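You operate a simulated robot arm through the tools that you are given. There is no shell and no other tool. Be economical: measure what you need, move in short steps, check, and stop when the job is done.

Carry out the task below with a simulated robot arm. There is one attempt and no reset: what you move stays moved.

Task
Wipe the clamped jar's cap clean with the green pad, then stand the jar in the blue tray.
Fine: put the pad back and leave the clamp open. Set down upright: what you pick out. What is to be rubbed or washed off counts as gone when no trace of it is left.

Only the result counts: the job must be done as asked and must still hold three seconds after the hand-in. Knocking over, shifting, dropping, spilling or breaking anything else fails it. A push-on lid holds only when it is set on centred and level and pressed home; a screw cap is set on level and turned clockwise until tight.

Robot
A 6-joint arm with a two-finger parallel gripper, fixed in place. Base frame: the origin is at the foot of the arm, x ahead of it, y to its left, z up; the work surface is at about z = 860. Readings come in mm, degrees, newtons and seconds.
With the tool pointing down near the work surface it reaches from about 240 to 640 mm from the base axis. Its first joint turns from -66.0 to 66.0 degrees. Payload 2.7 kg.
The tool frame sits at the grasp point between the pads (the TCP): z along the fingers, y along the line on which they close. The tips reach 23 mm beyond it. The gripper opens to 94 mm. The fingers are 38 mm wide and 10 mm thick; the gripper's body (54 by 96 mm) begins 39 mm behind the TCP.
Orientation is told as [roll, pitch, yaw] about the base's x, y, z axes, in that order, counted from this pose: with the fingers straight down and closing along the base's y, the tool's x points along the base's -x, its y along +y and its z along -z.

Tools
- The arm moves only by the tool move_arm. Its argument "motion" is a list that holds one entry, the list of rows, each a list of 7 numbers: the turn, a rotation vector about the base's x, y, z in units of 45 degrees (1.0 is 45 degrees), then the shift along the base's x, y, z in units of 500 mm (1.0 is 500 mm), then the opening in per cent of the stroke, from 0 (shut) to 100 (fully open). In form: [[[ax, ay, az, dx, dy, dz, grip], ...]]. A call has 1 to 20 rows; each row is the pose to reach, as a shift and turn from the pose commanded when the call began. A call with a number of a shift or a turn outside -1 to 1 is refused whole. A row lasts 0.2 s, in which the tool goes at most 50 mm and 8.6 degrees; a call with a longer step from one row to the next is refused whole, and so is a gripper value outside its range. A pose out of reach is approached as far as the arm can. The call stops where the force on the tool passes 40 N (or 10 N more than at its start, if that is more) or the arm is blocked; 0.2 s more then pass. Each finger travels about 45 mm/s and halts on what it meets, pressing with about 28 N; the grip force reading is that of the motor and also rises with nothing between the fingers. The clock runs only during rows and for 0.2 s after the last one: add rows that repeat a pose to give the fingers time. It gives the time, the measured TCP pose, the force on the tool (base axes), the opening and the grip force at its end, in the units of the frame above (readings bear some noise), with the torque about the TCP (base axes, N m) and any sound that the robot's microphone picked up.
- Cameras (640 x 400 px; columns grow to the right, rows downward): "scene" is fixed at [73, -434.5, 1396.5]; the picture's right is [0.77, -0.64, 0.00], its down [-0.41, -0.50, -0.76] and it looks along [0.49, 0.59, -0.65] (base axes); focal length 239 px, centre (320, 200). "wrist" rides on the gripper at [86, 16, -74] in the tool frame; the picture's right is [-0.18, 0.98, 0.00], its down [-0.58, -0.11, -0.81] and it looks along [-0.79, -0.15, 0.59] (tool axes); focal length 243 px, centre (320, 200). There is no depth. A picture from a camera that has moved, and an enlarged one, comes with that camera's place and axes in the base frame and with its lens.
- get_image(camera): a new picture of that camera. No time passes.
- inspect(camera, box): a new picture of the part [left, top, right, bottom] of that camera's present view, enlarged. No time passes.
- job_done(): hands the job in; it is judged then, once.

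Work in short steps. Places have to be worked out from the pictures, the camera data and where the tool is seen: move nearer, look again, correct. Check each grasp and each placing, and mend what went wrong. You have 120 turns and 68 pictures in all, those below and enlarged ones among them. Open the gripper and draw the arm clear of the work before you hand the job in, unless the task says otherwise; then end with one line.

The tools are called by a JSON object that holds its "op" and its "data". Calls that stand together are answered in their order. move_arm: Moves the arm, as the interface text tells. Its arguments: {"type":"object","properties":{"motion":{"type":"array","items":{"type":"array","items":{"type":"array","items":{"type":"number"}}}}},"required":["motion"]} The other tools are called the same way: get_image (camera) takes a picture; inspect (camera, box) takes an enlarged picture of a part of a camera's view; job_done () hands the job in.

At the start:

```text
time_s: 0.0
eef_pos: [431.5, 16.2, 1215.8]
ee_rot: [0.1, -0.1, 0.1]
contact_force: [0.3, 0.1, 0.7]
wrist_torque: [0.03, 0.01, 0.01]
opening: 93.8
grip_force: 0.0
```

scene: 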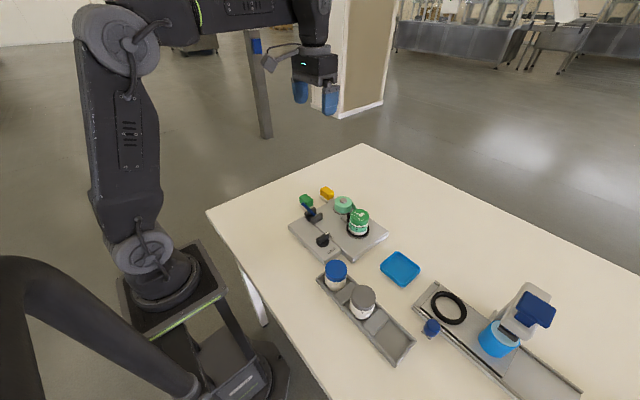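
wrist: 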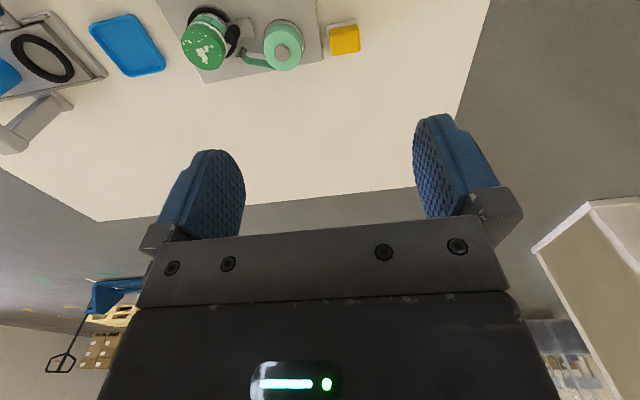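

I'll look closer at the clamp area, where the jar with the stained green cap and some pads are seen.

{"op": "inspect", "data": {"camera": "scene", "box": [270, 170, 430, 270]}}

{"op": "inspect", "data": {"camera": "wrist", "box": [80, 0, 400, 200]}}

{"op": "inspect", "data": {"camera": "scene", "box": [300, 230, 620, 400]}}

```text
4.00 times, centred on (350, 220) of scene
camera zoom: at [73.0, -434.5, 1396.5], right [0.77, -0.64, 0.0], down [-0.41, -0.5, -0.76], along [0.49, 0.59, -0.65], focal length 956 px, centre (200, 120)
```

zoom: 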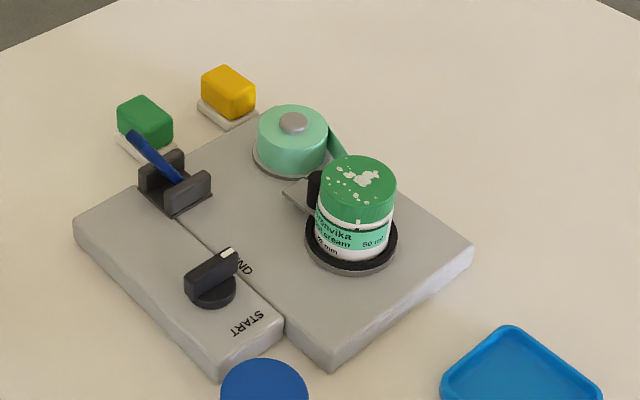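

```text
2.00 times, centred on (240, 100) of wrist
camera zoom: at [345.9, 32.3, 1290.0], right [0.18, 0.98, 0.0], down [0.58, -0.11, 0.81], along [0.79, -0.15, -0.59], focal length 485 px, centre (480, 400)
```

zoom: 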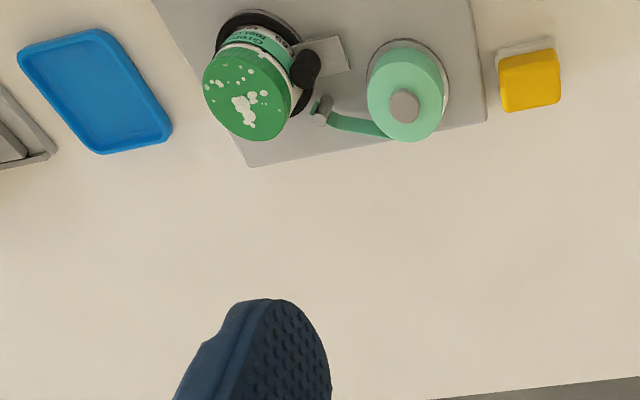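

```text
2.00 times, centred on (460, 315) of scene
camera zoom: at [73.0, -434.5, 1396.5], right [0.77, -0.64, 0.0], down [-0.41, -0.5, -0.76], along [0.49, 0.59, -0.65], focal length 478 px, centre (40, -30)
```

zoom: 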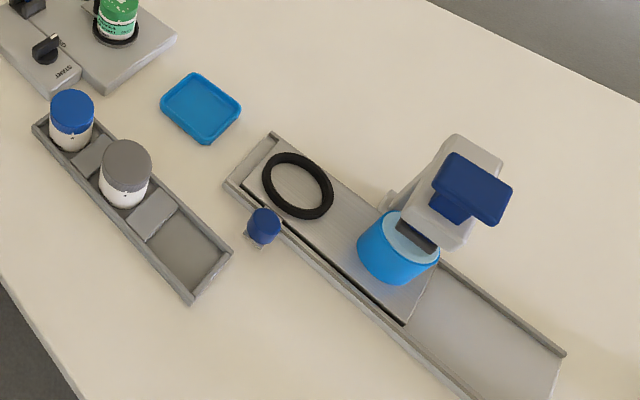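

The cap is at about (455,-142,940), the green pad at about (424,59), the yellow one at (500,42), and the tray at about (461,-291). I move back and lower to get a closer look at the clamp.

{"op": "move_arm", "data": {"motion": [[[0, 0, 0, -0.05, -0.04, -0.04, 100], [0, 0, 0, -0.1, -0.07, -0.08, 100], [0, 0, 0, -0.15, -0.1, -0.12, 100], [0, 0, 0, -0.2, -0.13, -0.16, 100], [0, 0, 0, -0.22, -0.14, -0.2, 100], [0, 0, 0, -0.22, -0.14, -0.2, 100]]]}}

{"op": "get_image", "data": {"camera": "wrist"}}

```text
time_s: 1.4
eef_pos: [320.6, -56.5, 1116.1]
ee_rot: [0.0, -0.1, 0.0]
contact_force: [0.1, 0.1, 0.2]
wrist_torque: [-0.01, -0.01, 0.02]
opening: 94.1
grip_force: 0.0
```

```text
62 pictures are left
camera wrist: at [235.4, -39.4, 1190.0], right [0.18, 0.98, 0.0], down [0.58, -0.11, 0.81], along [0.79, -0.15, -0.59], focal length 243 px, centre (320, 200)
```

wrist: 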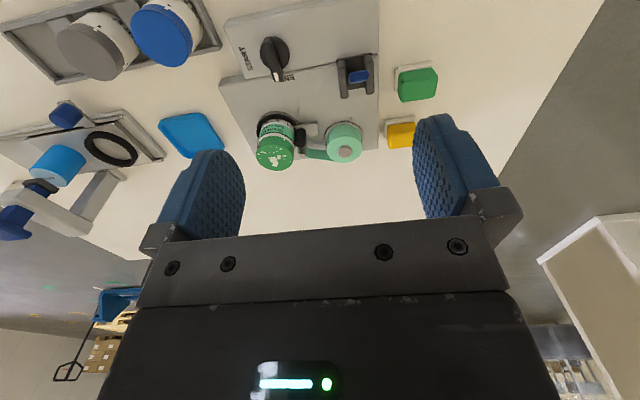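

A good oblique view; I zoom in on the fixture.

{"op": "inspect", "data": {"camera": "wrist", "box": [220, 0, 450, 180]}}

{"op": "inspect", "data": {"camera": "wrist", "box": [240, 100, 400, 180]}}

```text
2.22 times, centred on (335, 90) of wrist
camera zoom: at [235.4, -39.4, 1190.0], right [0.18, 0.98, 0.0], down [0.58, -0.11, 0.81], along [0.79, -0.15, -0.59], focal length 539 px, centre (287, 444)
```

zoom: 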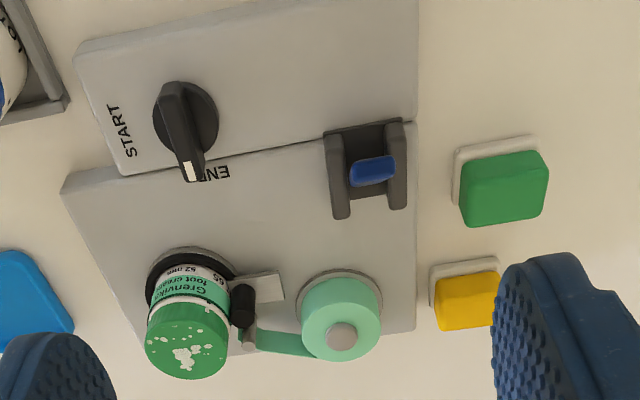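

```text
4.00 times, centred on (320, 140) of wrist
camera zoom: at [235.4, -39.4, 1190.0], right [0.18, 0.98, 0.0], down [0.58, -0.11, 0.81], along [0.79, -0.15, -0.59], focal length 970 px, centre (320, 440)
```

zoom: 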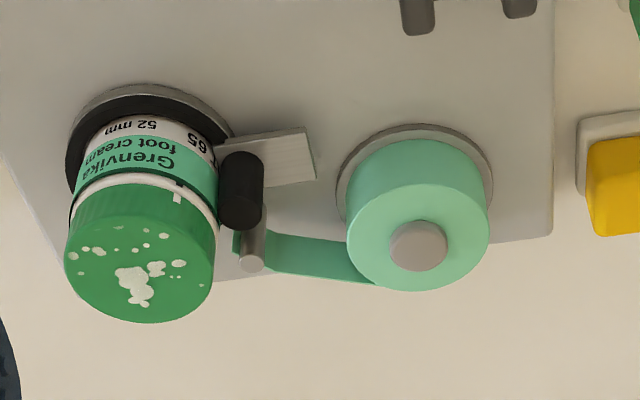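

I check the other station too, to be sure which jar is the clamped one.

{"op": "inspect", "data": {"camera": "scene", "box": [400, 270, 580, 390]}}

{"op": "inspect", "data": {"camera": "wrist", "box": [0, 80, 220, 250]}}

{"op": "inspect", "data": {"camera": "scene", "box": [285, 180, 345, 220]}}

```text
3.33 times, centred on (490, 330) of scene
camera zoom: at [73.0, -434.5, 1396.5], right [0.77, -0.64, 0.0], down [-0.41, -0.5, -0.76], along [0.49, 0.59, -0.65], focal length 796 px, centre (-247, -233)
```

zoom: 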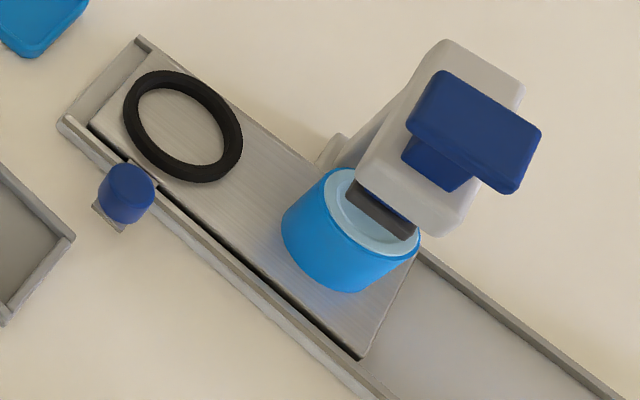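

```text
2.35 times, centred on (110, 165) of wrist
camera zoom: at [235.4, -39.4, 1190.0], right [0.18, 0.98, 0.0], down [0.58, -0.11, 0.81], along [0.79, -0.15, -0.59], focal length 571 px, centre (814, 282)
```

zoom: 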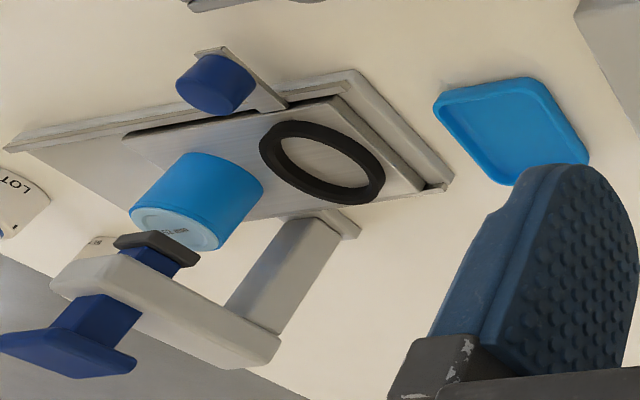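

```text
10.00 times, centred on (315, 200) of scene
camera zoom: at [73.0, -434.5, 1396.5], right [0.77, -0.64, 0.0], down [-0.41, -0.5, -0.76], along [0.49, 0.59, -0.65], focal length 2390 px, centre (370, 200)
```

zoom: 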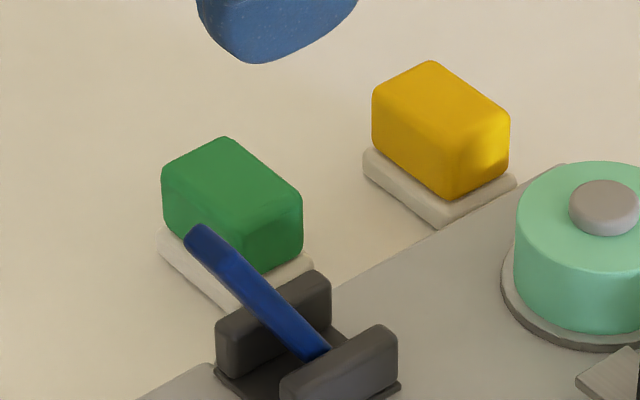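

The light-blue cylinder belongs to a printing station, so the clamped jar is the Grenvika one. The blue lever near (358..401,-20) looks like the clamp lever. I move closer to the green pad to measure it.

{"op": "move_arm", "data": {"motion": [[[0, 0, 0, 0, 0.06, -0.06, 100], [0, 0, 0, 0, 0.12, -0.12, 100], [0, 0, 0, 0.0, 0.19, -0.17, 100], [0, 0, 0, 0.0, 0.21, -0.2, 100], [0, 0, 0, 0.0, 0.21, -0.2, 60]]]}}

{"op": "get_image", "data": {"camera": "wrist"}}

```text
time_s: 2.6
eef_pos: [322.5, 49.4, 1013.7]
ee_rot: [-0.1, 0.0, 0.0]
contact_force: [-0.5, 0.0, -0.6]
wrist_torque: [0.0, -0.02, -0.03]
opening: 59.2
grip_force: 0.1
```

```text
56 pictures are left
camera wrist: at [236.3, 66.1, 1088.6], right [0.18, 0.98, 0.0], down [0.58, -0.11, 0.81], along [0.79, -0.15, -0.59], focal length 243 px, centre (320, 200)
```

wrist: 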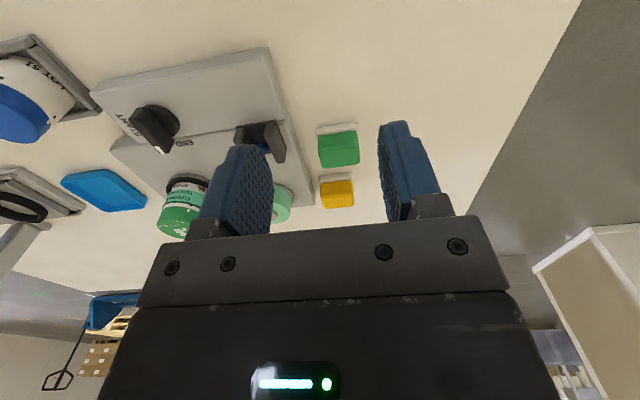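

{"op": "inspect", "data": {"camera": "wrist", "box": [290, 110, 390, 220]}}

```text
3.64 times, centred on (340, 165) of wrist
camera zoom: at [236.3, 66.1, 1088.6], right [0.18, 0.98, 0.0], down [0.58, -0.11, 0.81], along [0.79, -0.15, -0.59], focal length 882 px, centre (247, 327)
```

zoom: 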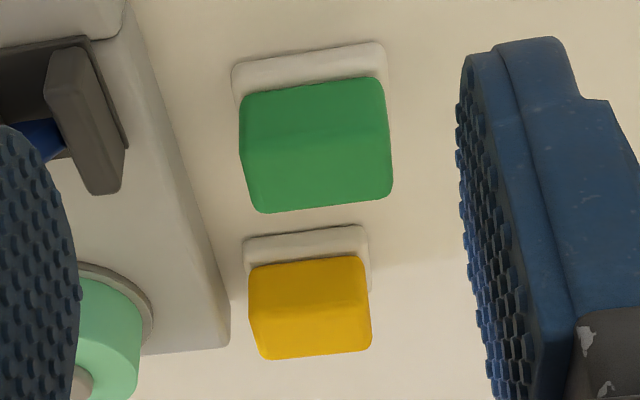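

Pad measured at about x 413–439, y 31–74, top z≈892, aligned to the base. I go above it and descend partway with the opening at about 59 mm.

{"op": "move_arm", "data": {"motion": [[[0, 0, 0, 0.08, 0.004, -0.02, 62], [0, 0, 0, 0.16, 0.004, -0.04, 62], [0, 0, 0, 0.206, 0.004, -0.08, 62], [0, 0, 0, 0.206, 0.004, -0.14, 62], [0, 0, 0, 0.206, 0.004, -0.17, 62], [0, 0, 0, 0.206, 0.004, -0.17, 62]]]}}

{"op": "inspect", "data": {"camera": "scene", "box": [270, 150, 370, 220]}}

{"op": "get_image", "data": {"camera": "wrist"}}

```text
time_s: 4.0
eef_pos: [423.2, 51.7, 930.9]
ee_rot: [0.0, 0.0, 0.0]
contact_force: [0.4, 0.6, 0.4]
wrist_torque: [-0.01, -0.02, 0.02]
opening: 58.3
grip_force: 0.1
```

```text
5.71 times, centred on (320, 185) of scene
camera zoom: at [73.0, -434.5, 1396.5], right [0.77, -0.64, 0.0], down [-0.41, -0.5, -0.76], along [0.49, 0.59, -0.65], focal length 1365 px, centre (320, 286)
```

zoom: 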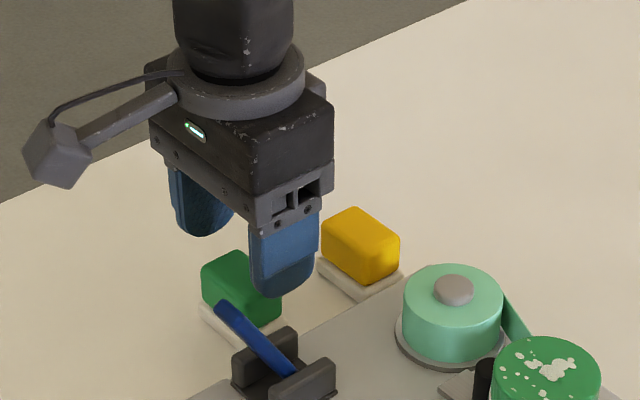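

```text
53 pictures are left
camera wrist: at [338.1, 69.4, 1005.1], right [0.18, 0.98, 0.0], down [0.58, -0.11, 0.81], along [0.79, -0.15, -0.59], focal length 243 px, centre (320, 200)
```

wrist: 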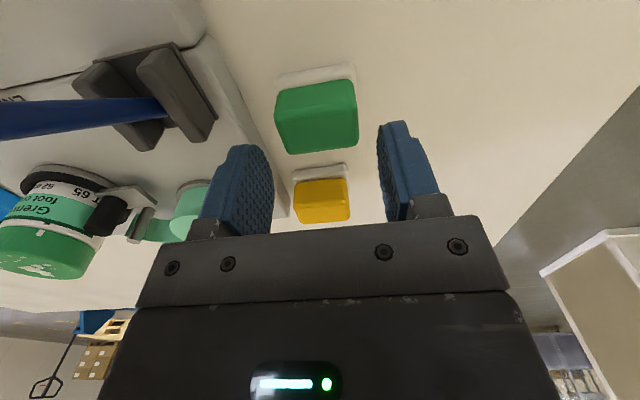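

The pad's position is consistent (centre about (425,51.5)). I descend to z≈901 and close.

{"op": "move_arm", "data": {"motion": [[[0, 0, 0, 0.003, 0, -0.03, 62], [0, 0, 0, 0.003, 0, -0.06, 62], [0, 0, 0, 0.003, 0, -0.06, 40], [0, 0, 0, 0.003, 0, -0.06, 20], [0, 0, 0, 0.003, 0, -0.06, 20], [0, 0, 0, 0.003, 0, -0.06, 20]]]}}

{"op": "inspect", "data": {"camera": "wrist", "box": [180, 40, 460, 240]}}

```text
time_s: 5.4
eef_pos: [425.3, 50.4, 901.4]
ee_rot: [0.0, 0.0, 0.0]
contact_force: [0.0, 0.5, 0.2]
wrist_torque: [0.01, -0.04, 0.0]
opening: 43.0
grip_force: 28.4
```

```text
2.00 times, centred on (320, 140) of wrist
camera zoom: at [340.3, 67.9, 974.8], right [0.18, 0.98, 0.0], down [0.58, -0.11, 0.81], along [0.79, -0.15, -0.59], focal length 485 px, centre (320, 320)
```

zoom: 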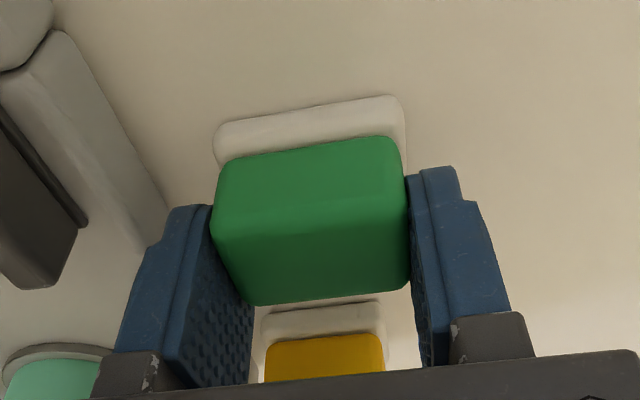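

The pad is held (opening 43.0, grip 28 N). I lift it straight up.

{"op": "move_arm", "data": {"motion": [[[0, 0, 0, 0, 0, 0.04, 20], [0, 0, 0, 0, 0, 0.12, 20], [0, 0, 0, 0, 0, 0.2, 20], [0, 0, 0, 0, 0, 0.24, 20], [0, 0, 0, 0, 0, 0.24, 20]]]}}

{"op": "get_image", "data": {"camera": "scene"}}

{"op": "inspect", "data": {"camera": "wrist", "box": [0, 0, 460, 240]}}

```text
time_s: 6.6
eef_pos: [426.0, 53.2, 1018.4]
ee_rot: [0.0, 0.0, 0.1]
contact_force: [-0.3, 0.1, -0.2]
wrist_torque: [-0.02, -0.01, 0.04]
opening: 43.1
grip_force: 28.0
```

```text
51 pictures are left
```

scene: 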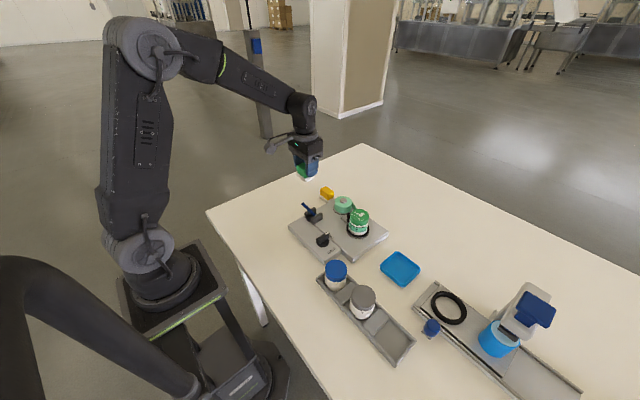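

```text
1.39 times, centred on (230, 120) of wrist
camera zoom: at [340.1, 69.7, 1093.8], right [0.18, 0.98, 0.0], down [0.58, -0.11, 0.81], along [0.79, -0.15, -0.59], focal length 338 px, centre (445, 311)
```

zoom: 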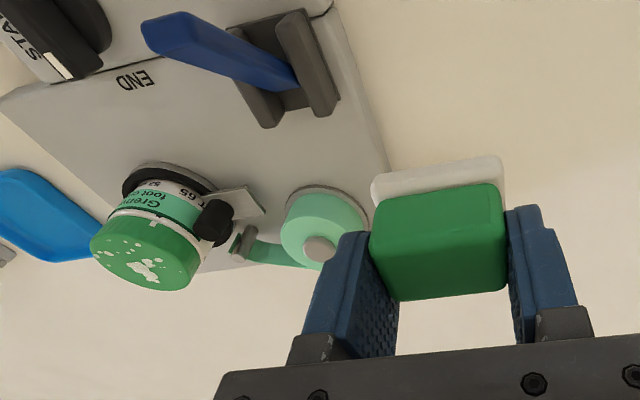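

The white sole seems to have come up with the green block; I check.

{"op": "inspect", "data": {"camera": "scene", "box": [270, 130, 350, 210]}}

```text
5.00 times, centred on (310, 170) of scene
camera zoom: at [73.0, -434.5, 1396.5], right [0.77, -0.64, 0.0], down [-0.41, -0.5, -0.76], along [0.49, 0.59, -0.65], focal length 1195 px, centre (370, 350)
```

zoom: 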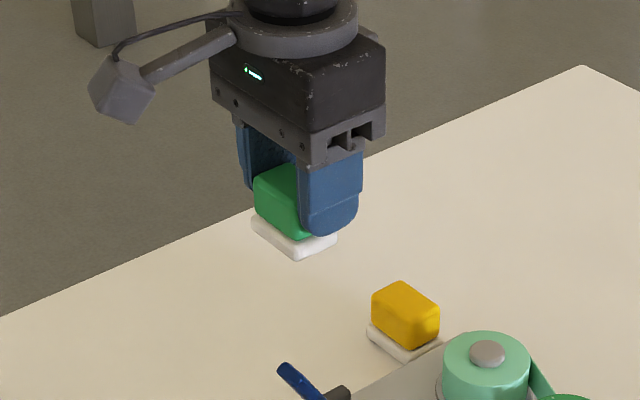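

The pad is a green handle with a white sole (bottom about 41 mm below the TCP). The cap's centre is about (454,-142), top about z 941, so contact should come at TCP z ≈ 982. I move above the cap.

{"op": "move_arm", "data": {"motion": [[[0, 0, 0, 0.015, -0.08, 0, 20], [0, 0, 0, 0.03, -0.16, 0, 20], [0, 0, 0, 0.04, -0.24, 0, 20], [0, 0, 0, 0.05, -0.32, 0, 20], [0, 0, 0, 0.057, -0.387, 0, 20], [0, 0, 0, 0.057, -0.387, 0, 20]]]}}

{"op": "inspect", "data": {"camera": "scene", "box": [300, 150, 420, 260]}}

{"op": "inspect", "data": {"camera": "wrist", "box": [180, 0, 460, 240]}}

```text
time_s: 8.0
eef_pos: [455.4, -141.8, 1018.9]
ee_rot: [0.0, -0.1, 0.1]
contact_force: [0.4, -0.1, 0.3]
wrist_torque: [-0.01, 0.0, -0.01]
opening: 43.2
grip_force: 28.1
```

```text
3.64 times, centred on (360, 205) of scene
camera zoom: at [73.0, -434.5, 1396.5], right [0.77, -0.64, 0.0], down [-0.41, -0.5, -0.76], along [0.49, 0.59, -0.65], focal length 869 px, centre (174, 182)
```

zoom: 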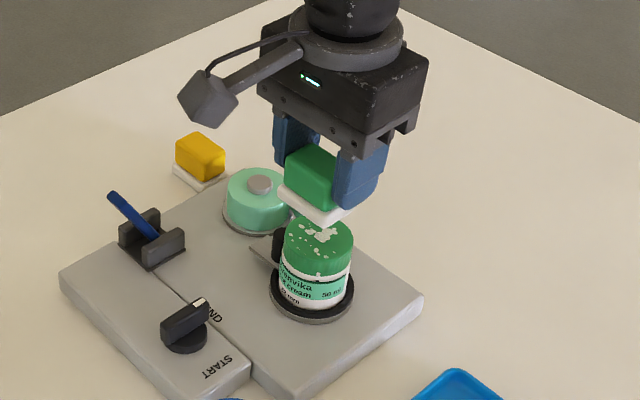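

```text
1.67 times, centred on (320, 120) of wrist
camera zoom: at [369.7, -124.0, 1093.4], right [0.18, 0.98, 0.0], down [0.58, -0.11, 0.81], along [0.79, -0.15, -0.59], focal length 404 px, centre (320, 333)
```

zoom: 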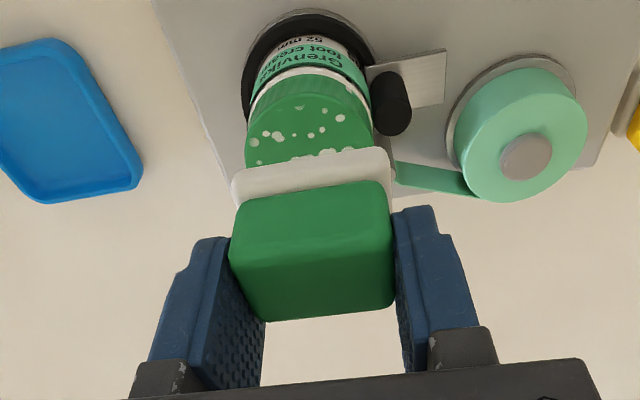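

Aligned above the cap. I descend to just about contact.

{"op": "move_arm", "data": {"motion": [[[0, 0, 0, 0, 0, -0.03, 20], [0, 0, 0, 0, 0, -0.06, 20], [0, 0, 0, 0, 0, -0.066, 20], [0, 0, 0, 0, 0, -0.07, 20], [0, 0, 0, 0, 0, -0.074, 20]]]}}

```text
time_s: 9.2
eef_pos: [455.2, -142.4, 986.8]
ee_rot: [-0.2, -0.3, 0.2]
contact_force: [-11.5, 1.4, 35.6]
wrist_torque: [-0.1, 0.78, -0.04]
opening: 43.2
grip_force: 27.5
```

Contact with 36 N at TCP z ≈ 987. I ease up to reduce the pressing force.

{"op": "move_arm", "data": {"motion": [[[0, 0, 0, 0, 0, 0.006, 20], [0, 0, 0, 0, 0, 0.006, 20]]]}}

```text
time_s: 9.8
eef_pos: [455.3, -142.2, 986.3]
ee_rot: [-0.1, -0.3, 0.0]
contact_force: [-0.7, -2.4, 21.1]
wrist_torque: [-0.29, 0.16, -0.03]
opening: 43.5
grip_force: 27.9
```

Now about 21 N; I ease 1 mm more and stroke along x, ±16 mm.

{"op": "move_arm", "data": {"motion": [[[0, 0, 0, 0, 0, 0.002, 20], [0, 0, 0, 0.008, 0, 0.002, 20], [0, 0, 0, 0.016, 0, 0.002, 20], [0, 0, 0, 0.024, 0, 0.002, 20], [0, 0, 0, 0.032, 0, 0.002, 20], [0, 0, 0, 0.02, 0, 0.002, 20], [0, 0, 0, 0.008, 0, 0.002, 20], [0, 0, 0, -0.004, 0, 0.002, 20], [0, 0, 0, -0.016, 0, 0.002, 20], [0, 0, 0, -0.024, 0, 0.002, 20], [0, 0, 0, -0.032, 0, 0.002, 20], [0, 0, 0, -0.02, 0, 0.002, 20], [0, 0, 0, -0.008, 0, 0.002, 20], [0, 0, 0, 0, 0, 0.002, 20]]]}}

```text
time_s: 12.8
eef_pos: [454.5, -140.8, 989.2]
ee_rot: [0.1, 0.0, 0.0]
contact_force: [0.5, -0.5, -1.6]
wrist_torque: [0.0, 0.01, -0.03]
opening: 43.2
grip_force: 28.2
```

The force dropped to zero at z 989, so pressure was lost or marginal. I lift and look at the cap.

{"op": "move_arm", "data": {"motion": [[[0, 0, 0, -0.0, 0, 0.05, 20], [0, 0, 0, -0.09, 0, 0.09, 20], [0, 0, 0, -0.09, 0, 0.09, 20]]]}}

{"op": "inspect", "data": {"camera": "scene", "box": [320, 190, 400, 250]}}

{"op": "inspect", "data": {"camera": "wrist", "box": [180, 0, 460, 240]}}

```text
time_s: 13.6
eef_pos: [408.0, -139.4, 1032.5]
ee_rot: [0.1, 0.0, 0.0]
contact_force: [0.5, -0.3, -0.1]
wrist_torque: [0.0, -0.01, 0.01]
opening: 43.3
grip_force: 28.0
```

```text
6.67 times, centred on (360, 220) of scene
camera zoom: at [73.0, -434.5, 1396.5], right [0.77, -0.64, 0.0], down [-0.41, -0.5, -0.76], along [0.49, 0.59, -0.65], focal length 1593 px, centre (53, 67)
```

zoom: 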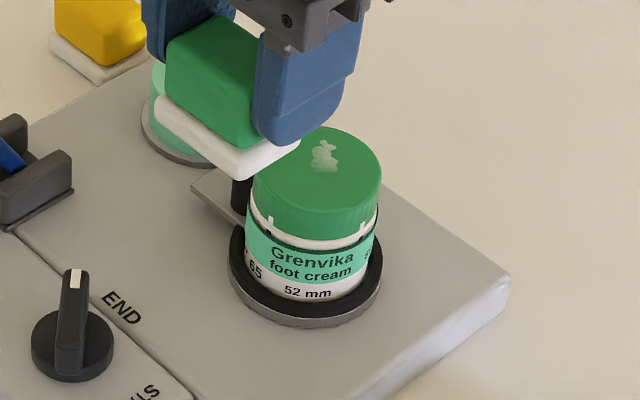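

```text
1.67 times, centred on (320, 120) of wrist
camera zoom: at [323.2, -122.8, 1106.2], right [0.18, 0.98, 0.0], down [0.58, -0.11, 0.81], along [0.79, -0.15, -0.59], focal length 404 px, centre (320, 333)
```

zoom: 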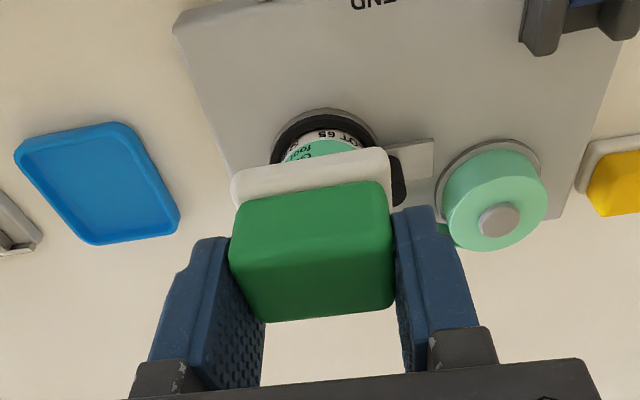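

All the small specks went; a thinned patch remains near (463,-139). The pad works, so I go back and press again.

{"op": "move_arm", "data": {"motion": [[[0, 0, 0, 0.05, 0, 0, 20], [0, 0, 0, 0.1, -0.002, -0.04, 20], [0, 0, 0, 0.1, -0.002, -0.08, 20], [0, 0, 0, 0.1, -0.002, -0.088, 20], [0, 0, 0, 0.1, -0.002, -0.092, 20], [0, 0, 0, 0.1, -0.002, -0.092, 20]]]}}

```text
time_s: 15.0
eef_pos: [460.2, -142.3, 987.2]
ee_rot: [0.0, -0.2, -0.1]
contact_force: [-1.6, 1.1, 6.3]
wrist_torque: [0.01, 0.02, -0.02]
opening: 43.2
grip_force: 27.9
```

Pressing at 6 N; I go 1.5 mm deeper and stroke back and forth.

{"op": "move_arm", "data": {"motion": [[[0, 0, 0, 0, 0, -0.003, 20], [0, 0, 0, 0.01, 0, -0.003, 20], [0, 0, 0, 0.02, 0, -0.003, 20], [0, 0, 0, 0.01, 0, -0.003, 20], [0, 0, 0, 0, 0, -0.003, 20], [0, 0, 0, -0.012, 0, -0.003, 20], [0, 0, 0, -0.024, 0, -0.003, 20], [0, 0, 0, -0.034, 0, -0.003, 20], [0, 0, 0, -0.024, 0, -0.003, 20], [0, 0, 0, -0.012, 0, -0.003, 20], [0, 0, 0, 0, 0, -0.003, 20], [0, 0, 0, 0.01, 0.01, -0.003, 20], [0, 0, 0, 0.02, 0.01, -0.003, 20], [0, 0, 0, 0.01, 0.01, -0.003, 20], [0, 0, 0, 0, 0.0, -0.003, 20], [0, 0, 0, -0.012, -0.01, -0.003, 20], [0, 0, 0, -0.024, -0.01, -0.003, 20], [0, 0, 0, -0.012, -0.01, -0.003, 20], [0, 0, 0, 0, 0, -0.003, 20]]]}}

{"op": "move_arm", "data": {"motion": [[[0, 0, 0, 0, 0, 0.05, 20], [0, 0, 0, -0.05, 0.05, 0.09, 20], [0, 0, 0, -0.1, 0.1, 0.09, 20], [0, 0, 0, -0.1, 0.16, 0.09, 20], [0, 0, 0, -0.1, 0.16, 0.09, 20]]]}}

{"op": "inspect", "data": {"camera": "scene", "box": [320, 190, 400, 250]}}

{"op": "inspect", "data": {"camera": "wrist", "box": [0, 0, 320, 240]}}

```text
time_s: 15.6
eef_pos: [461.3, -141.5, 986.8]
ee_rot: [0.1, 0.3, -0.1]
contact_force: [-2.5, 1.4, 7.5]
wrist_torque: [0.01, 0.04, 0.0]
opening: 43.4
grip_force: 27.3
stopped in row 3: the force on the tool passed its limit at 44 N (the readings are from after the stop); the commanded pose is now the measured one
```

```text
time_s: 16.8
eef_pos: [412.1, -63.4, 1031.9]
ee_rot: [0.1, 0.4, 0.0]
contact_force: [0.1, -0.3, -0.8]
wrist_torque: [-0.02, 0.0, 0.01]
opening: 43.4
grip_force: 27.9
```

```text
6.67 times, centred on (360, 220) of scene
camera zoom: at [73.0, -434.5, 1396.5], right [0.77, -0.64, 0.0], down [-0.41, -0.5, -0.76], along [0.49, 0.59, -0.65], focal length 1593 px, centre (53, 67)
```

zoom: 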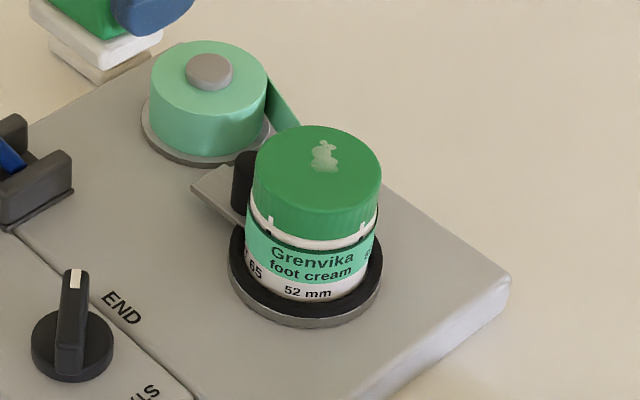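

```text
1.67 times, centred on (160, 120) of wrist
camera zoom: at [326.5, -45.5, 1106.8], right [0.18, 0.98, 0.0], down [0.59, -0.11, 0.8], along [0.79, -0.15, -0.6], focal length 404 px, centre (587, 333)
```

zoom: 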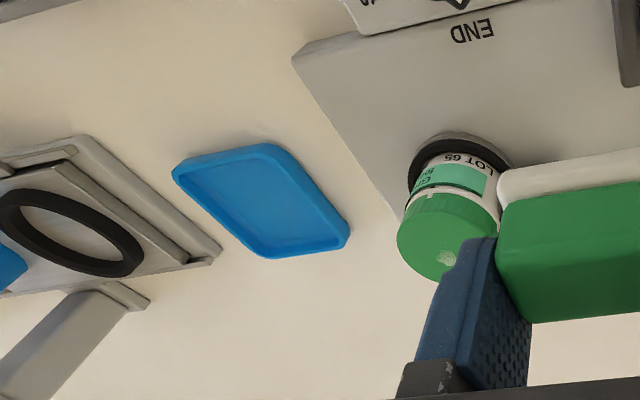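

The push hit the force limit. I return to the cap and stroke with a lighter press; also correct the 0.4° pitch.

{"op": "move_arm", "data": {"motion": [[[0, 0, 0, 0.0, -0.08, 0, 20], [0, 0, 0, 0.05, -0.152, -0.0, 20], [0, -0.007, 0, 0.092, -0.152, -0.05, 20], [0, -0.007, 0, 0.092, -0.152, -0.084, 20], [0, -0.007, 0, 0.092, -0.152, -0.088, 20], [0, -0.007, 0, 0.092, -0.152, -0.09, 20], [0, -0.007, 0, 0.092, -0.152, -0.09, 20]]]}}

```text
time_s: 18.4
eef_pos: [459.2, -137.8, 987.1]
ee_rot: [0.0, -0.2, 0.1]
contact_force: [0.5, -0.3, 18.8]
wrist_torque: [-0.07, -0.05, 0.02]
opening: 43.5
grip_force: 28.0
```

18.8 N; I ease 0.5 mm and stroke in small steps.

{"op": "move_arm", "data": {"motion": [[[0, 0, 0, 0, 0, 0.0012, 20], [0, 0, 0, -0.008, 0, 0.0012, 20], [0, 0, 0, -0.016, 0, 0.0012, 20], [0, 0, 0, -0.024, 0, 0.0012, 20], [0, 0, 0, -0.016, 0, 0.0012, 20], [0, 0, 0, -0.008, 0, 0.0012, 20], [0, 0, 0, 0, 0, 0.0012, 20], [0, 0, 0, 0.008, 0, 0.0012, 20], [0, 0, 0, 0.016, 0, 0.0012, 20], [0, 0, 0, 0.024, 0, 0.0012, 20], [0, 0, 0, 0.016, 0, 0.0012, 20], [0, 0, 0, 0.008, 0, 0.0012, 20], [0, 0, 0, 0.0, 0, 0.0012, 20], [0, 0, 0, -0.01, 0, 0.0012, 20], [0, 0, 0, -0.02, 0, 0.0012, 20], [0, 0, 0, -0.01, 0, 0.0012, 20], [0, 0, 0, 0.0, 0, 0.0012, 20]]]}}

```text
time_s: 22.0
eef_pos: [457.5, -137.6, 985.5]
ee_rot: [0.0, 0.2, 0.1]
contact_force: [-0.8, -0.8, 1.8]
wrist_torque: [-0.06, 0.01, -0.04]
opening: 43.3
grip_force: 27.7
```

Strokes ran through; the force is now low, so another set 0.6 mm deeper.

{"op": "move_arm", "data": {"motion": [[[0, 0, 0, 0, 0, -0.0012, 20], [0, 0, 0, -0.008, 0, -0.0012, 20], [0, 0, 0, -0.016, 0, -0.0012, 20], [0, 0, 0, -0.008, 0, -0.0012, 20], [0, 0, 0, 0, 0, -0.0012, 20], [0, 0, 0, 0.008, 0, -0.0012, 20], [0, 0, 0, 0.016, 0, -0.0012, 20], [0, 0, 0, 0.024, 0, -0.0012, 20], [0, 0, 0, 0.016, 0, -0.0012, 20], [0, 0, 0, 0.008, 0, -0.0012, 20], [0, 0, 0, 0.0, 0, -0.0012, 20], [0, 0, 0, 0.01, 0, -0.0012, 20], [0, 0, 0, 0.02, 0, -0.0012, 20], [0, 0, 0, 0.01, 0, -0.0012, 20], [0, 0, 0, 0.0, 0, -0.0012, 20]]]}}

{"op": "move_arm", "data": {"motion": [[[0, 0, 0, 0, 0, 0.05, 20], [0, 0, 0, -0.05, 0.05, 0.09, 20], [0, 0, 0, -0.1, 0.1, 0.09, 20], [0, 0, 0, -0.1, 0.16, 0.09, 20], [0, 0, 0, -0.1, 0.22, 0.09, 20], [0, 0, 0, -0.1, 0.22, 0.09, 20]]]}}

{"op": "inspect", "data": {"camera": "scene", "box": [330, 195, 390, 245]}}

{"op": "inspect", "data": {"camera": "wrist", "box": [130, 60, 290, 180]}}

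```text
time_s: 25.2
eef_pos: [457.8, -139.0, 986.4]
ee_rot: [0.1, 0.1, 0.0]
contact_force: [3.7, 0.7, 4.6]
wrist_torque: [0.02, -0.21, 0.01]
opening: 43.4
grip_force: 27.2
```

```text
time_s: 26.6
eef_pos: [410.0, -27.8, 1029.3]
ee_rot: [0.1, 0.1, 0.0]
contact_force: [0.3, 0.1, -0.1]
wrist_torque: [-0.02, 0.02, -0.05]
opening: 43.2
grip_force: 27.6
```

```text
8.00 times, centred on (360, 220) of scene
camera zoom: at [73.0, -434.5, 1396.5], right [0.77, -0.64, 0.0], down [-0.41, -0.5, -0.76], along [0.49, 0.59, -0.65], focal length 1912 px, centre (0, 40)
```

zoom: 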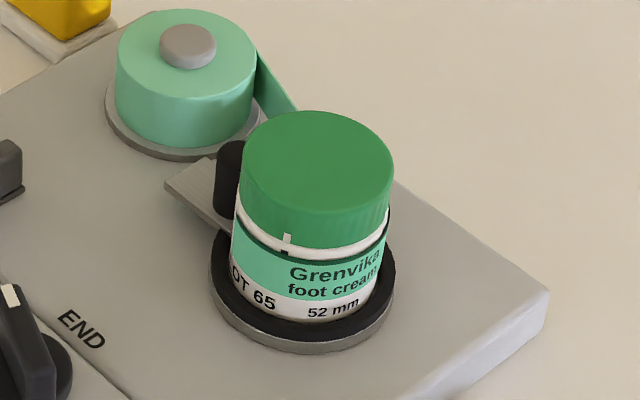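

```text
3.33 times, centred on (210, 120) of wrist
camera zoom: at [323.8, -10.6, 1104.3], right [0.18, 0.98, 0.0], down [0.58, -0.11, 0.81], along [0.79, -0.15, -0.59], focal length 809 px, centre (687, 467)
```

zoom: 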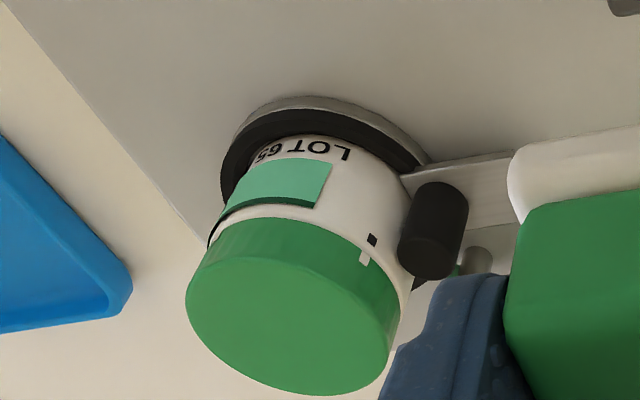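

The cap top and visible sides are clean. I carry the pad back over its place (425.5, 51).

{"op": "move_arm", "data": {"motion": [[[0, 0, 0, 0.015, 0.08, 0, 20], [0, 0, 0, 0.033, 0.158, 0, 20], [0, 0, 0, 0.033, 0.158, -0.08, 20], [0, 0, 0, 0.033, 0.158, -0.16, 20], [0, 0, 0, 0.033, 0.158, -0.22, 20], [0, 0, 0, 0.033, 0.158, -0.236, 20], [0, 0, 0, 0.033, 0.158, -0.236, 20]]]}}

{"op": "inspect", "data": {"camera": "scene", "box": [270, 150, 370, 220]}}

```text
time_s: 28.2
eef_pos: [423.5, 50.4, 912.4]
ee_rot: [0.1, 0.0, -0.1]
contact_force: [0.1, -0.5, -0.7]
wrist_torque: [0.03, -0.03, -0.01]
opening: 43.1
grip_force: 28.6
```

```text
5.71 times, centred on (320, 185) of scene
camera zoom: at [73.0, -434.5, 1396.5], right [0.77, -0.64, 0.0], down [-0.41, -0.5, -0.76], along [0.49, 0.59, -0.65], focal length 1365 px, centre (320, 286)
```

zoom: 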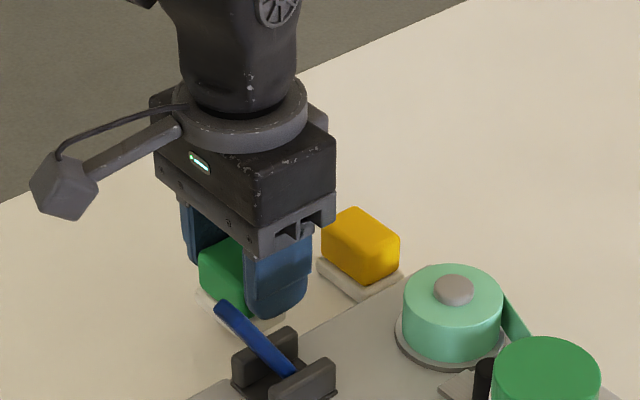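

I lower gently toward the table until light contact.

{"op": "move_arm", "data": {"motion": [[[0, 0, 0, 0.002, 0.001, -0.012, 20], [0, 0, 0, 0.002, 0.001, -0.018, 20], [0, 0, 0, 0.002, 0.001, -0.021, 20], [0, 0, 0, 0.002, 0.001, -0.021, 20]]]}}

```text
time_s: 29.2
eef_pos: [426.1, 52.1, 901.3]
ee_rot: [0.1, 0.2, 0.0]
contact_force: [0.6, -0.1, -0.5]
wrist_torque: [0.01, 0.0, 0.0]
opening: 43.1
grip_force: 28.3
```

{"op": "move_arm", "data": {"motion": [[[0, 0, 0, 0, 0, -0.002, 20], [0, 0, 0, 0, 0, -0.003, 20], [0, 0, 0, 0, 0, -0.003, 20]]]}}

```text
time_s: 30.0
eef_pos: [427.0, 50.5, 901.0]
ee_rot: [0.1, 0.0, 0.0]
contact_force: [0.6, 0.0, -0.8]
wrist_torque: [-0.03, 0.03, 0.0]
opening: 43.0
grip_force: 27.8
```

No contact yet; 1 mm lower, then open to 60 and rise.

{"op": "move_arm", "data": {"motion": [[[0, 0, 0, 0, 0, -0.002, 20], [0, 0, 0, 0, 0, -0.002, 20]]]}}

```text
time_s: 30.6
eef_pos: [426.6, 51.8, 900.4]
ee_rot: [0.1, 0.1, 0.0]
contact_force: [0.6, 0.1, -0.6]
wrist_torque: [-0.02, 0.0, -0.02]
opening: 43.6
grip_force: 28.0
```

{"op": "move_arm", "data": {"motion": [[[0, 0, 0, 0, 0, -0.002, 20], [0, 0, 0, 0, 0, -0.003, 20], [0, 0, 0, 0, 0, -0.003, 20]]]}}

```text
time_s: 31.4
eef_pos: [425.5, 51.0, 898.9]
ee_rot: [0.2, 0.0, 0.0]
contact_force: [-1.2, 0.3, 9.7]
wrist_torque: [-0.04, 0.0, 0.01]
opening: 43.0
grip_force: 28.4
```

The pad is on the table (9.7 N). I ease a touch, open and rise.

{"op": "move_arm", "data": {"motion": [[[0, 0, 0, 0, 0, 0.001, 40], [0, 0, 0, 0, 0, 0.001, 62], [0, 0, 0, 0, 0, 0.001, 62], [0, 0, 0, 0, 0, 0.05, 62], [0, 0, 0, 0, 0, 0.13, 62], [0, 0, 0, 0, 0, 0.22, 62], [0, 0, 0, 0, 0, 0.22, 62]]]}}

{"op": "inspect", "data": {"camera": "wrist", "box": [0, 0, 400, 250]}}

{"op": "inspect", "data": {"camera": "scene", "box": [280, 170, 380, 260]}}

```text
time_s: 33.0
eef_pos: [425.1, 51.2, 1005.5]
ee_rot: [0.0, 0.1, 0.1]
contact_force: [-0.4, 0.9, -0.1]
wrist_torque: [0.01, -0.01, 0.0]
opening: 58.5
grip_force: 0.0
```

```text
1.60 times, centred on (200, 125) of wrist
camera zoom: at [338.8, 68.3, 1081.3], right [0.18, 0.98, 0.0], down [0.58, -0.11, 0.8], along [0.79, -0.15, -0.59], focal length 388 px, centre (512, 320)
```

zoom: 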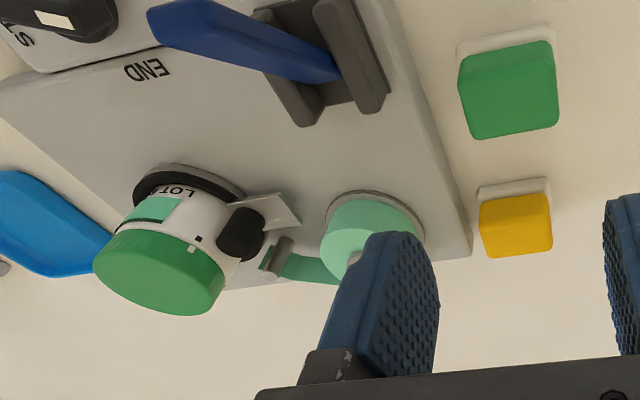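

```text
4.44 times, centred on (330, 215) of scene
camera zoom: at [73.0, -434.5, 1396.5], right [0.77, -0.64, 0.0], down [-0.41, -0.5, -0.76], along [0.49, 0.59, -0.65], focal length 1062 px, centre (276, 133)
```

zoom: 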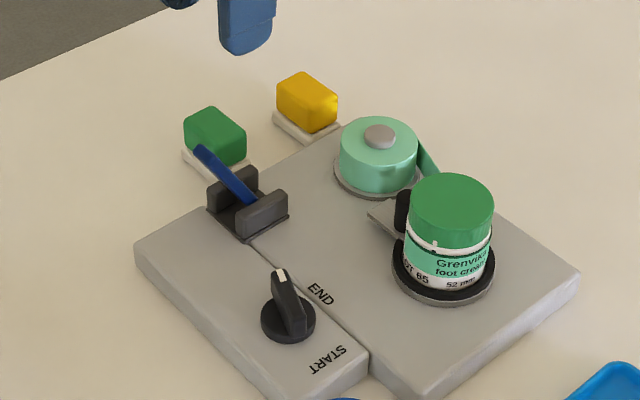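

The pad is back in its place. The knob seems to have been turned along with the jar by my wiping, so I take a look at the knob and lever from behind.

{"op": "move_arm", "data": {"motion": [[[0, 0, 0, -0.03, -0.03, 0.06, 62], [0, 0, 0, -0.11, -0.06, 0.1, 62], [0, 0, 0, -0.19, -0.1, 0.14, 30], [0, 0, 0, -0.23, -0.16, 0.18, 0], [0, 0, 0, -0.23, -0.2, 0.2, 0], [0, 0, 0, -0.23, -0.2, 0.2, 0]]]}}

{"op": "inspect", "data": {"camera": "wrist", "box": [190, 0, 450, 180]}}

{"op": "inspect", "data": {"camera": "scene", "box": [285, 190, 345, 260]}}

```text
time_s: 34.4
eef_pos: [311.0, -49.3, 1109.3]
ee_rot: [0.1, 0.1, 0.1]
contact_force: [0.0, -0.3, 0.7]
wrist_torque: [0.0, -0.02, -0.01]
opening: 0.1
grip_force: 28.3
```

```text
2.22 times, centred on (320, 90) of wrist
camera zoom: at [226.1, -32.3, 1184.3], right [0.18, 0.98, 0.0], down [0.58, -0.11, 0.8], along [0.79, -0.15, -0.59], focal length 539 px, centre (320, 444)
```

zoom: 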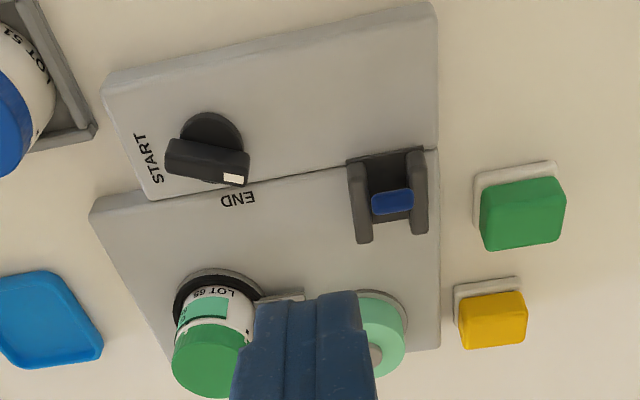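

```text
5.71 times, centred on (315, 225) of scene
camera zoom: at [73.0, -434.5, 1396.5], right [0.77, -0.64, 0.0], down [-0.41, -0.5, -0.76], along [0.49, 0.59, -0.65], focal length 1365 px, centre (349, 57)
```

zoom: 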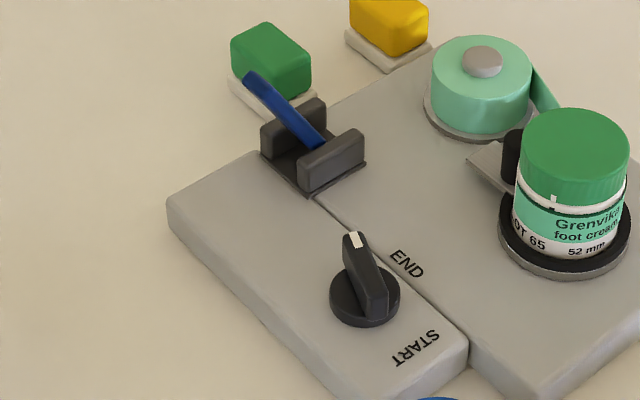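

The knob has been turned by about 50° from its starting direction; I'll restore that once the jar is out. First the clamp lever: its tip is about (359,-21,956), leaning toward the base. I lower the shut fingers behind it.

{"op": "move_arm", "data": {"motion": [[[0, 0, 0, 0.0, 0.05, -0.06, 0], [0, 0, 0, 0.01, 0.057, -0.14, 0], [0, 0, 0, 0.012, 0.057, -0.22, 0], [0, 0, 0, 0.012, 0.057, -0.288, 0], [0, 0, 0, 0.012, 0.057, -0.288, 0]]]}}

{"op": "inspect", "data": {"camera": "scene", "box": [255, 150, 375, 250]}}

```text
time_s: 35.6
eef_pos: [315.5, -20.5, 964.6]
ee_rot: [0.1, 0.1, 0.0]
contact_force: [-0.3, -0.3, -0.9]
wrist_torque: [0.01, -0.02, -0.01]
opening: 0.0
grip_force: 27.9
```

```text
4.00 times, centred on (315, 200) of scene
camera zoom: at [73.0, -434.5, 1396.5], right [0.77, -0.64, 0.0], down [-0.41, -0.5, -0.76], along [0.49, 0.59, -0.65], focal length 956 px, centre (340, 200)
```

zoom: 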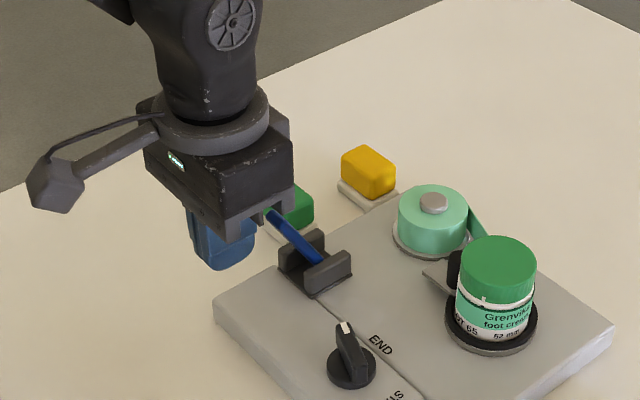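

Fingers are behind the lever. I push gently toward +x.

{"op": "move_arm", "data": {"motion": [[[0, 0, 0, 0.03, 0, 0, 0], [0, 0, 0, 0.05, 0, 0, 0], [0, 0, 0, 0.06, 0, 0, 0], [0, 0, 0, 0.07, 0, 0, 0], [0, 0, 0, 0.08, 0, 0, 0], [0, 0, 0, 0.09, 0, 0, 0], [0, 0, 0, 0.1, 0, 0, 0]]]}}

{"op": "inspect", "data": {"camera": "scene", "box": [255, 150, 375, 250]}}

```text
time_s: 36.9
eef_pos: [359.7, -22.9, 968.8]
ee_rot: [0.0, -0.5, 0.1]
contact_force: [0.6, -1.2, 5.1]
wrist_torque: [-0.05, -0.09, -0.03]
opening: 0.1
grip_force: 28.0
stopped in row 6: the force on the tool passed its limit at 43 N (the readings are from after the stop); the commanded pose is now the measured one
```

```text
4.00 times, centred on (315, 200) of scene
camera zoom: at [73.0, -434.5, 1396.5], right [0.77, -0.64, 0.0], down [-0.41, -0.5, -0.76], along [0.49, 0.59, -0.65], focal length 956 px, centre (340, 200)
```

zoom: 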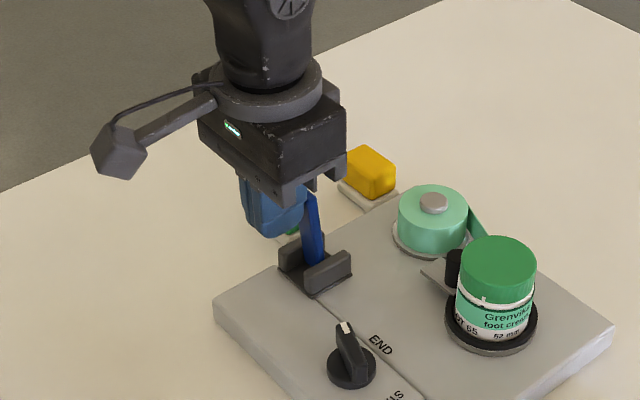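

The lever moved nearly upright, with an upward force; its top may be riding up against the fingers. I raise 15 mm and continue pushing.

{"op": "move_arm", "data": {"motion": [[[0, 0, 0, -0.008, 0, 0.0, 0], [0, 0.01, 0, -0.008, 0, 0.03, 0], [0, 0.01, 0, 0.005, 0, 0.03, 0], [0, 0.01, 0, 0.015, 0, 0.03, 0], [0, 0.01, 0, 0.025, 0, 0.03, 0], [0, 0.01, 0, 0.035, 0, 0.03, 0], [0, 0.01, 0, 0.045, 0, 0.03, 0], [0, 0.01, 0, 0.055, 0, 0.03, 0]]]}}

{"op": "inspect", "data": {"camera": "scene", "box": [285, 180, 345, 230]}}

```text
time_s: 38.6
eef_pos: [385.4, -21.8, 983.7]
ee_rot: [0.1, 0.0, 0.0]
contact_force: [-0.5, 0.2, 0.7]
wrist_torque: [0.0, -0.01, 0.01]
opening: 0.1
grip_force: 27.8
```

```text
8.00 times, centred on (315, 205) of scene
camera zoom: at [73.0, -434.5, 1396.5], right [0.77, -0.64, 0.0], down [-0.41, -0.5, -0.76], along [0.49, 0.59, -0.65], focal length 1912 px, centre (360, 160)
```

zoom: 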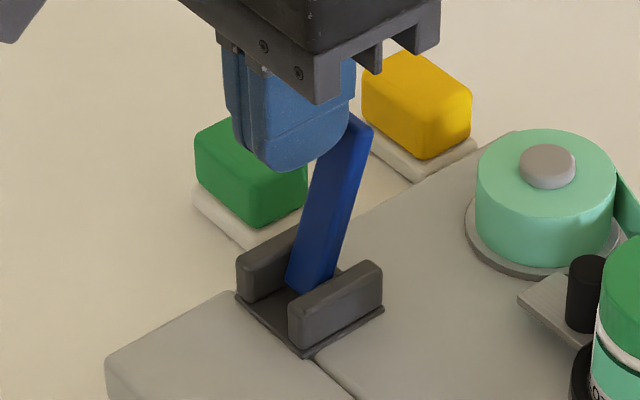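

The lever is past upright and moving freely. I continue pushing, going a little lower.

{"op": "move_arm", "data": {"motion": [[[0, 0, 0, 0.012, 0, 0, 0], [0, 0, 0, 0.024, 0, 0, 0], [0, 0, 0, 0.036, 0, -0.005, 0], [0, 0, 0, 0.048, 0, -0.01, 0], [0, 0, 0, 0.06, 0, -0.015, 0], [0, 0, 0, 0.07, 0, -0.02, 0], [0, 0, 0, 0.08, 0, -0.03, 0]]]}}

{"op": "inspect", "data": {"camera": "scene", "box": [285, 180, 385, 250]}}

```text
time_s: 39.5
eef_pos: [401.2, -21.3, 982.1]
ee_rot: [-0.1, 0.7, 0.0]
contact_force: [-17.9, 1.3, 17.8]
wrist_torque: [0.04, 0.06, 0.07]
opening: 0.2
grip_force: 28.1
stopped in row 4: the force on the tool passed its limit at 48 N (the readings are from after the stop); the commanded pose is now the measured one
```

```text
5.71 times, centred on (335, 215) of scene
camera zoom: at [72.3, -434.5, 1396.6], right [0.77, -0.64, 0.0], down [-0.41, -0.5, -0.76], along [0.49, 0.59, -0.65], focal length 1365 px, centre (234, 114)
```

zoom: 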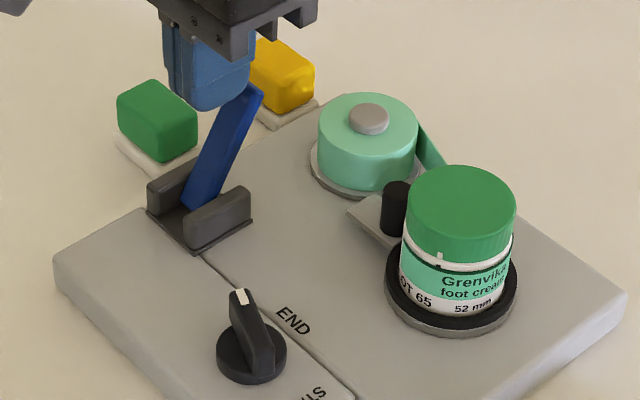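

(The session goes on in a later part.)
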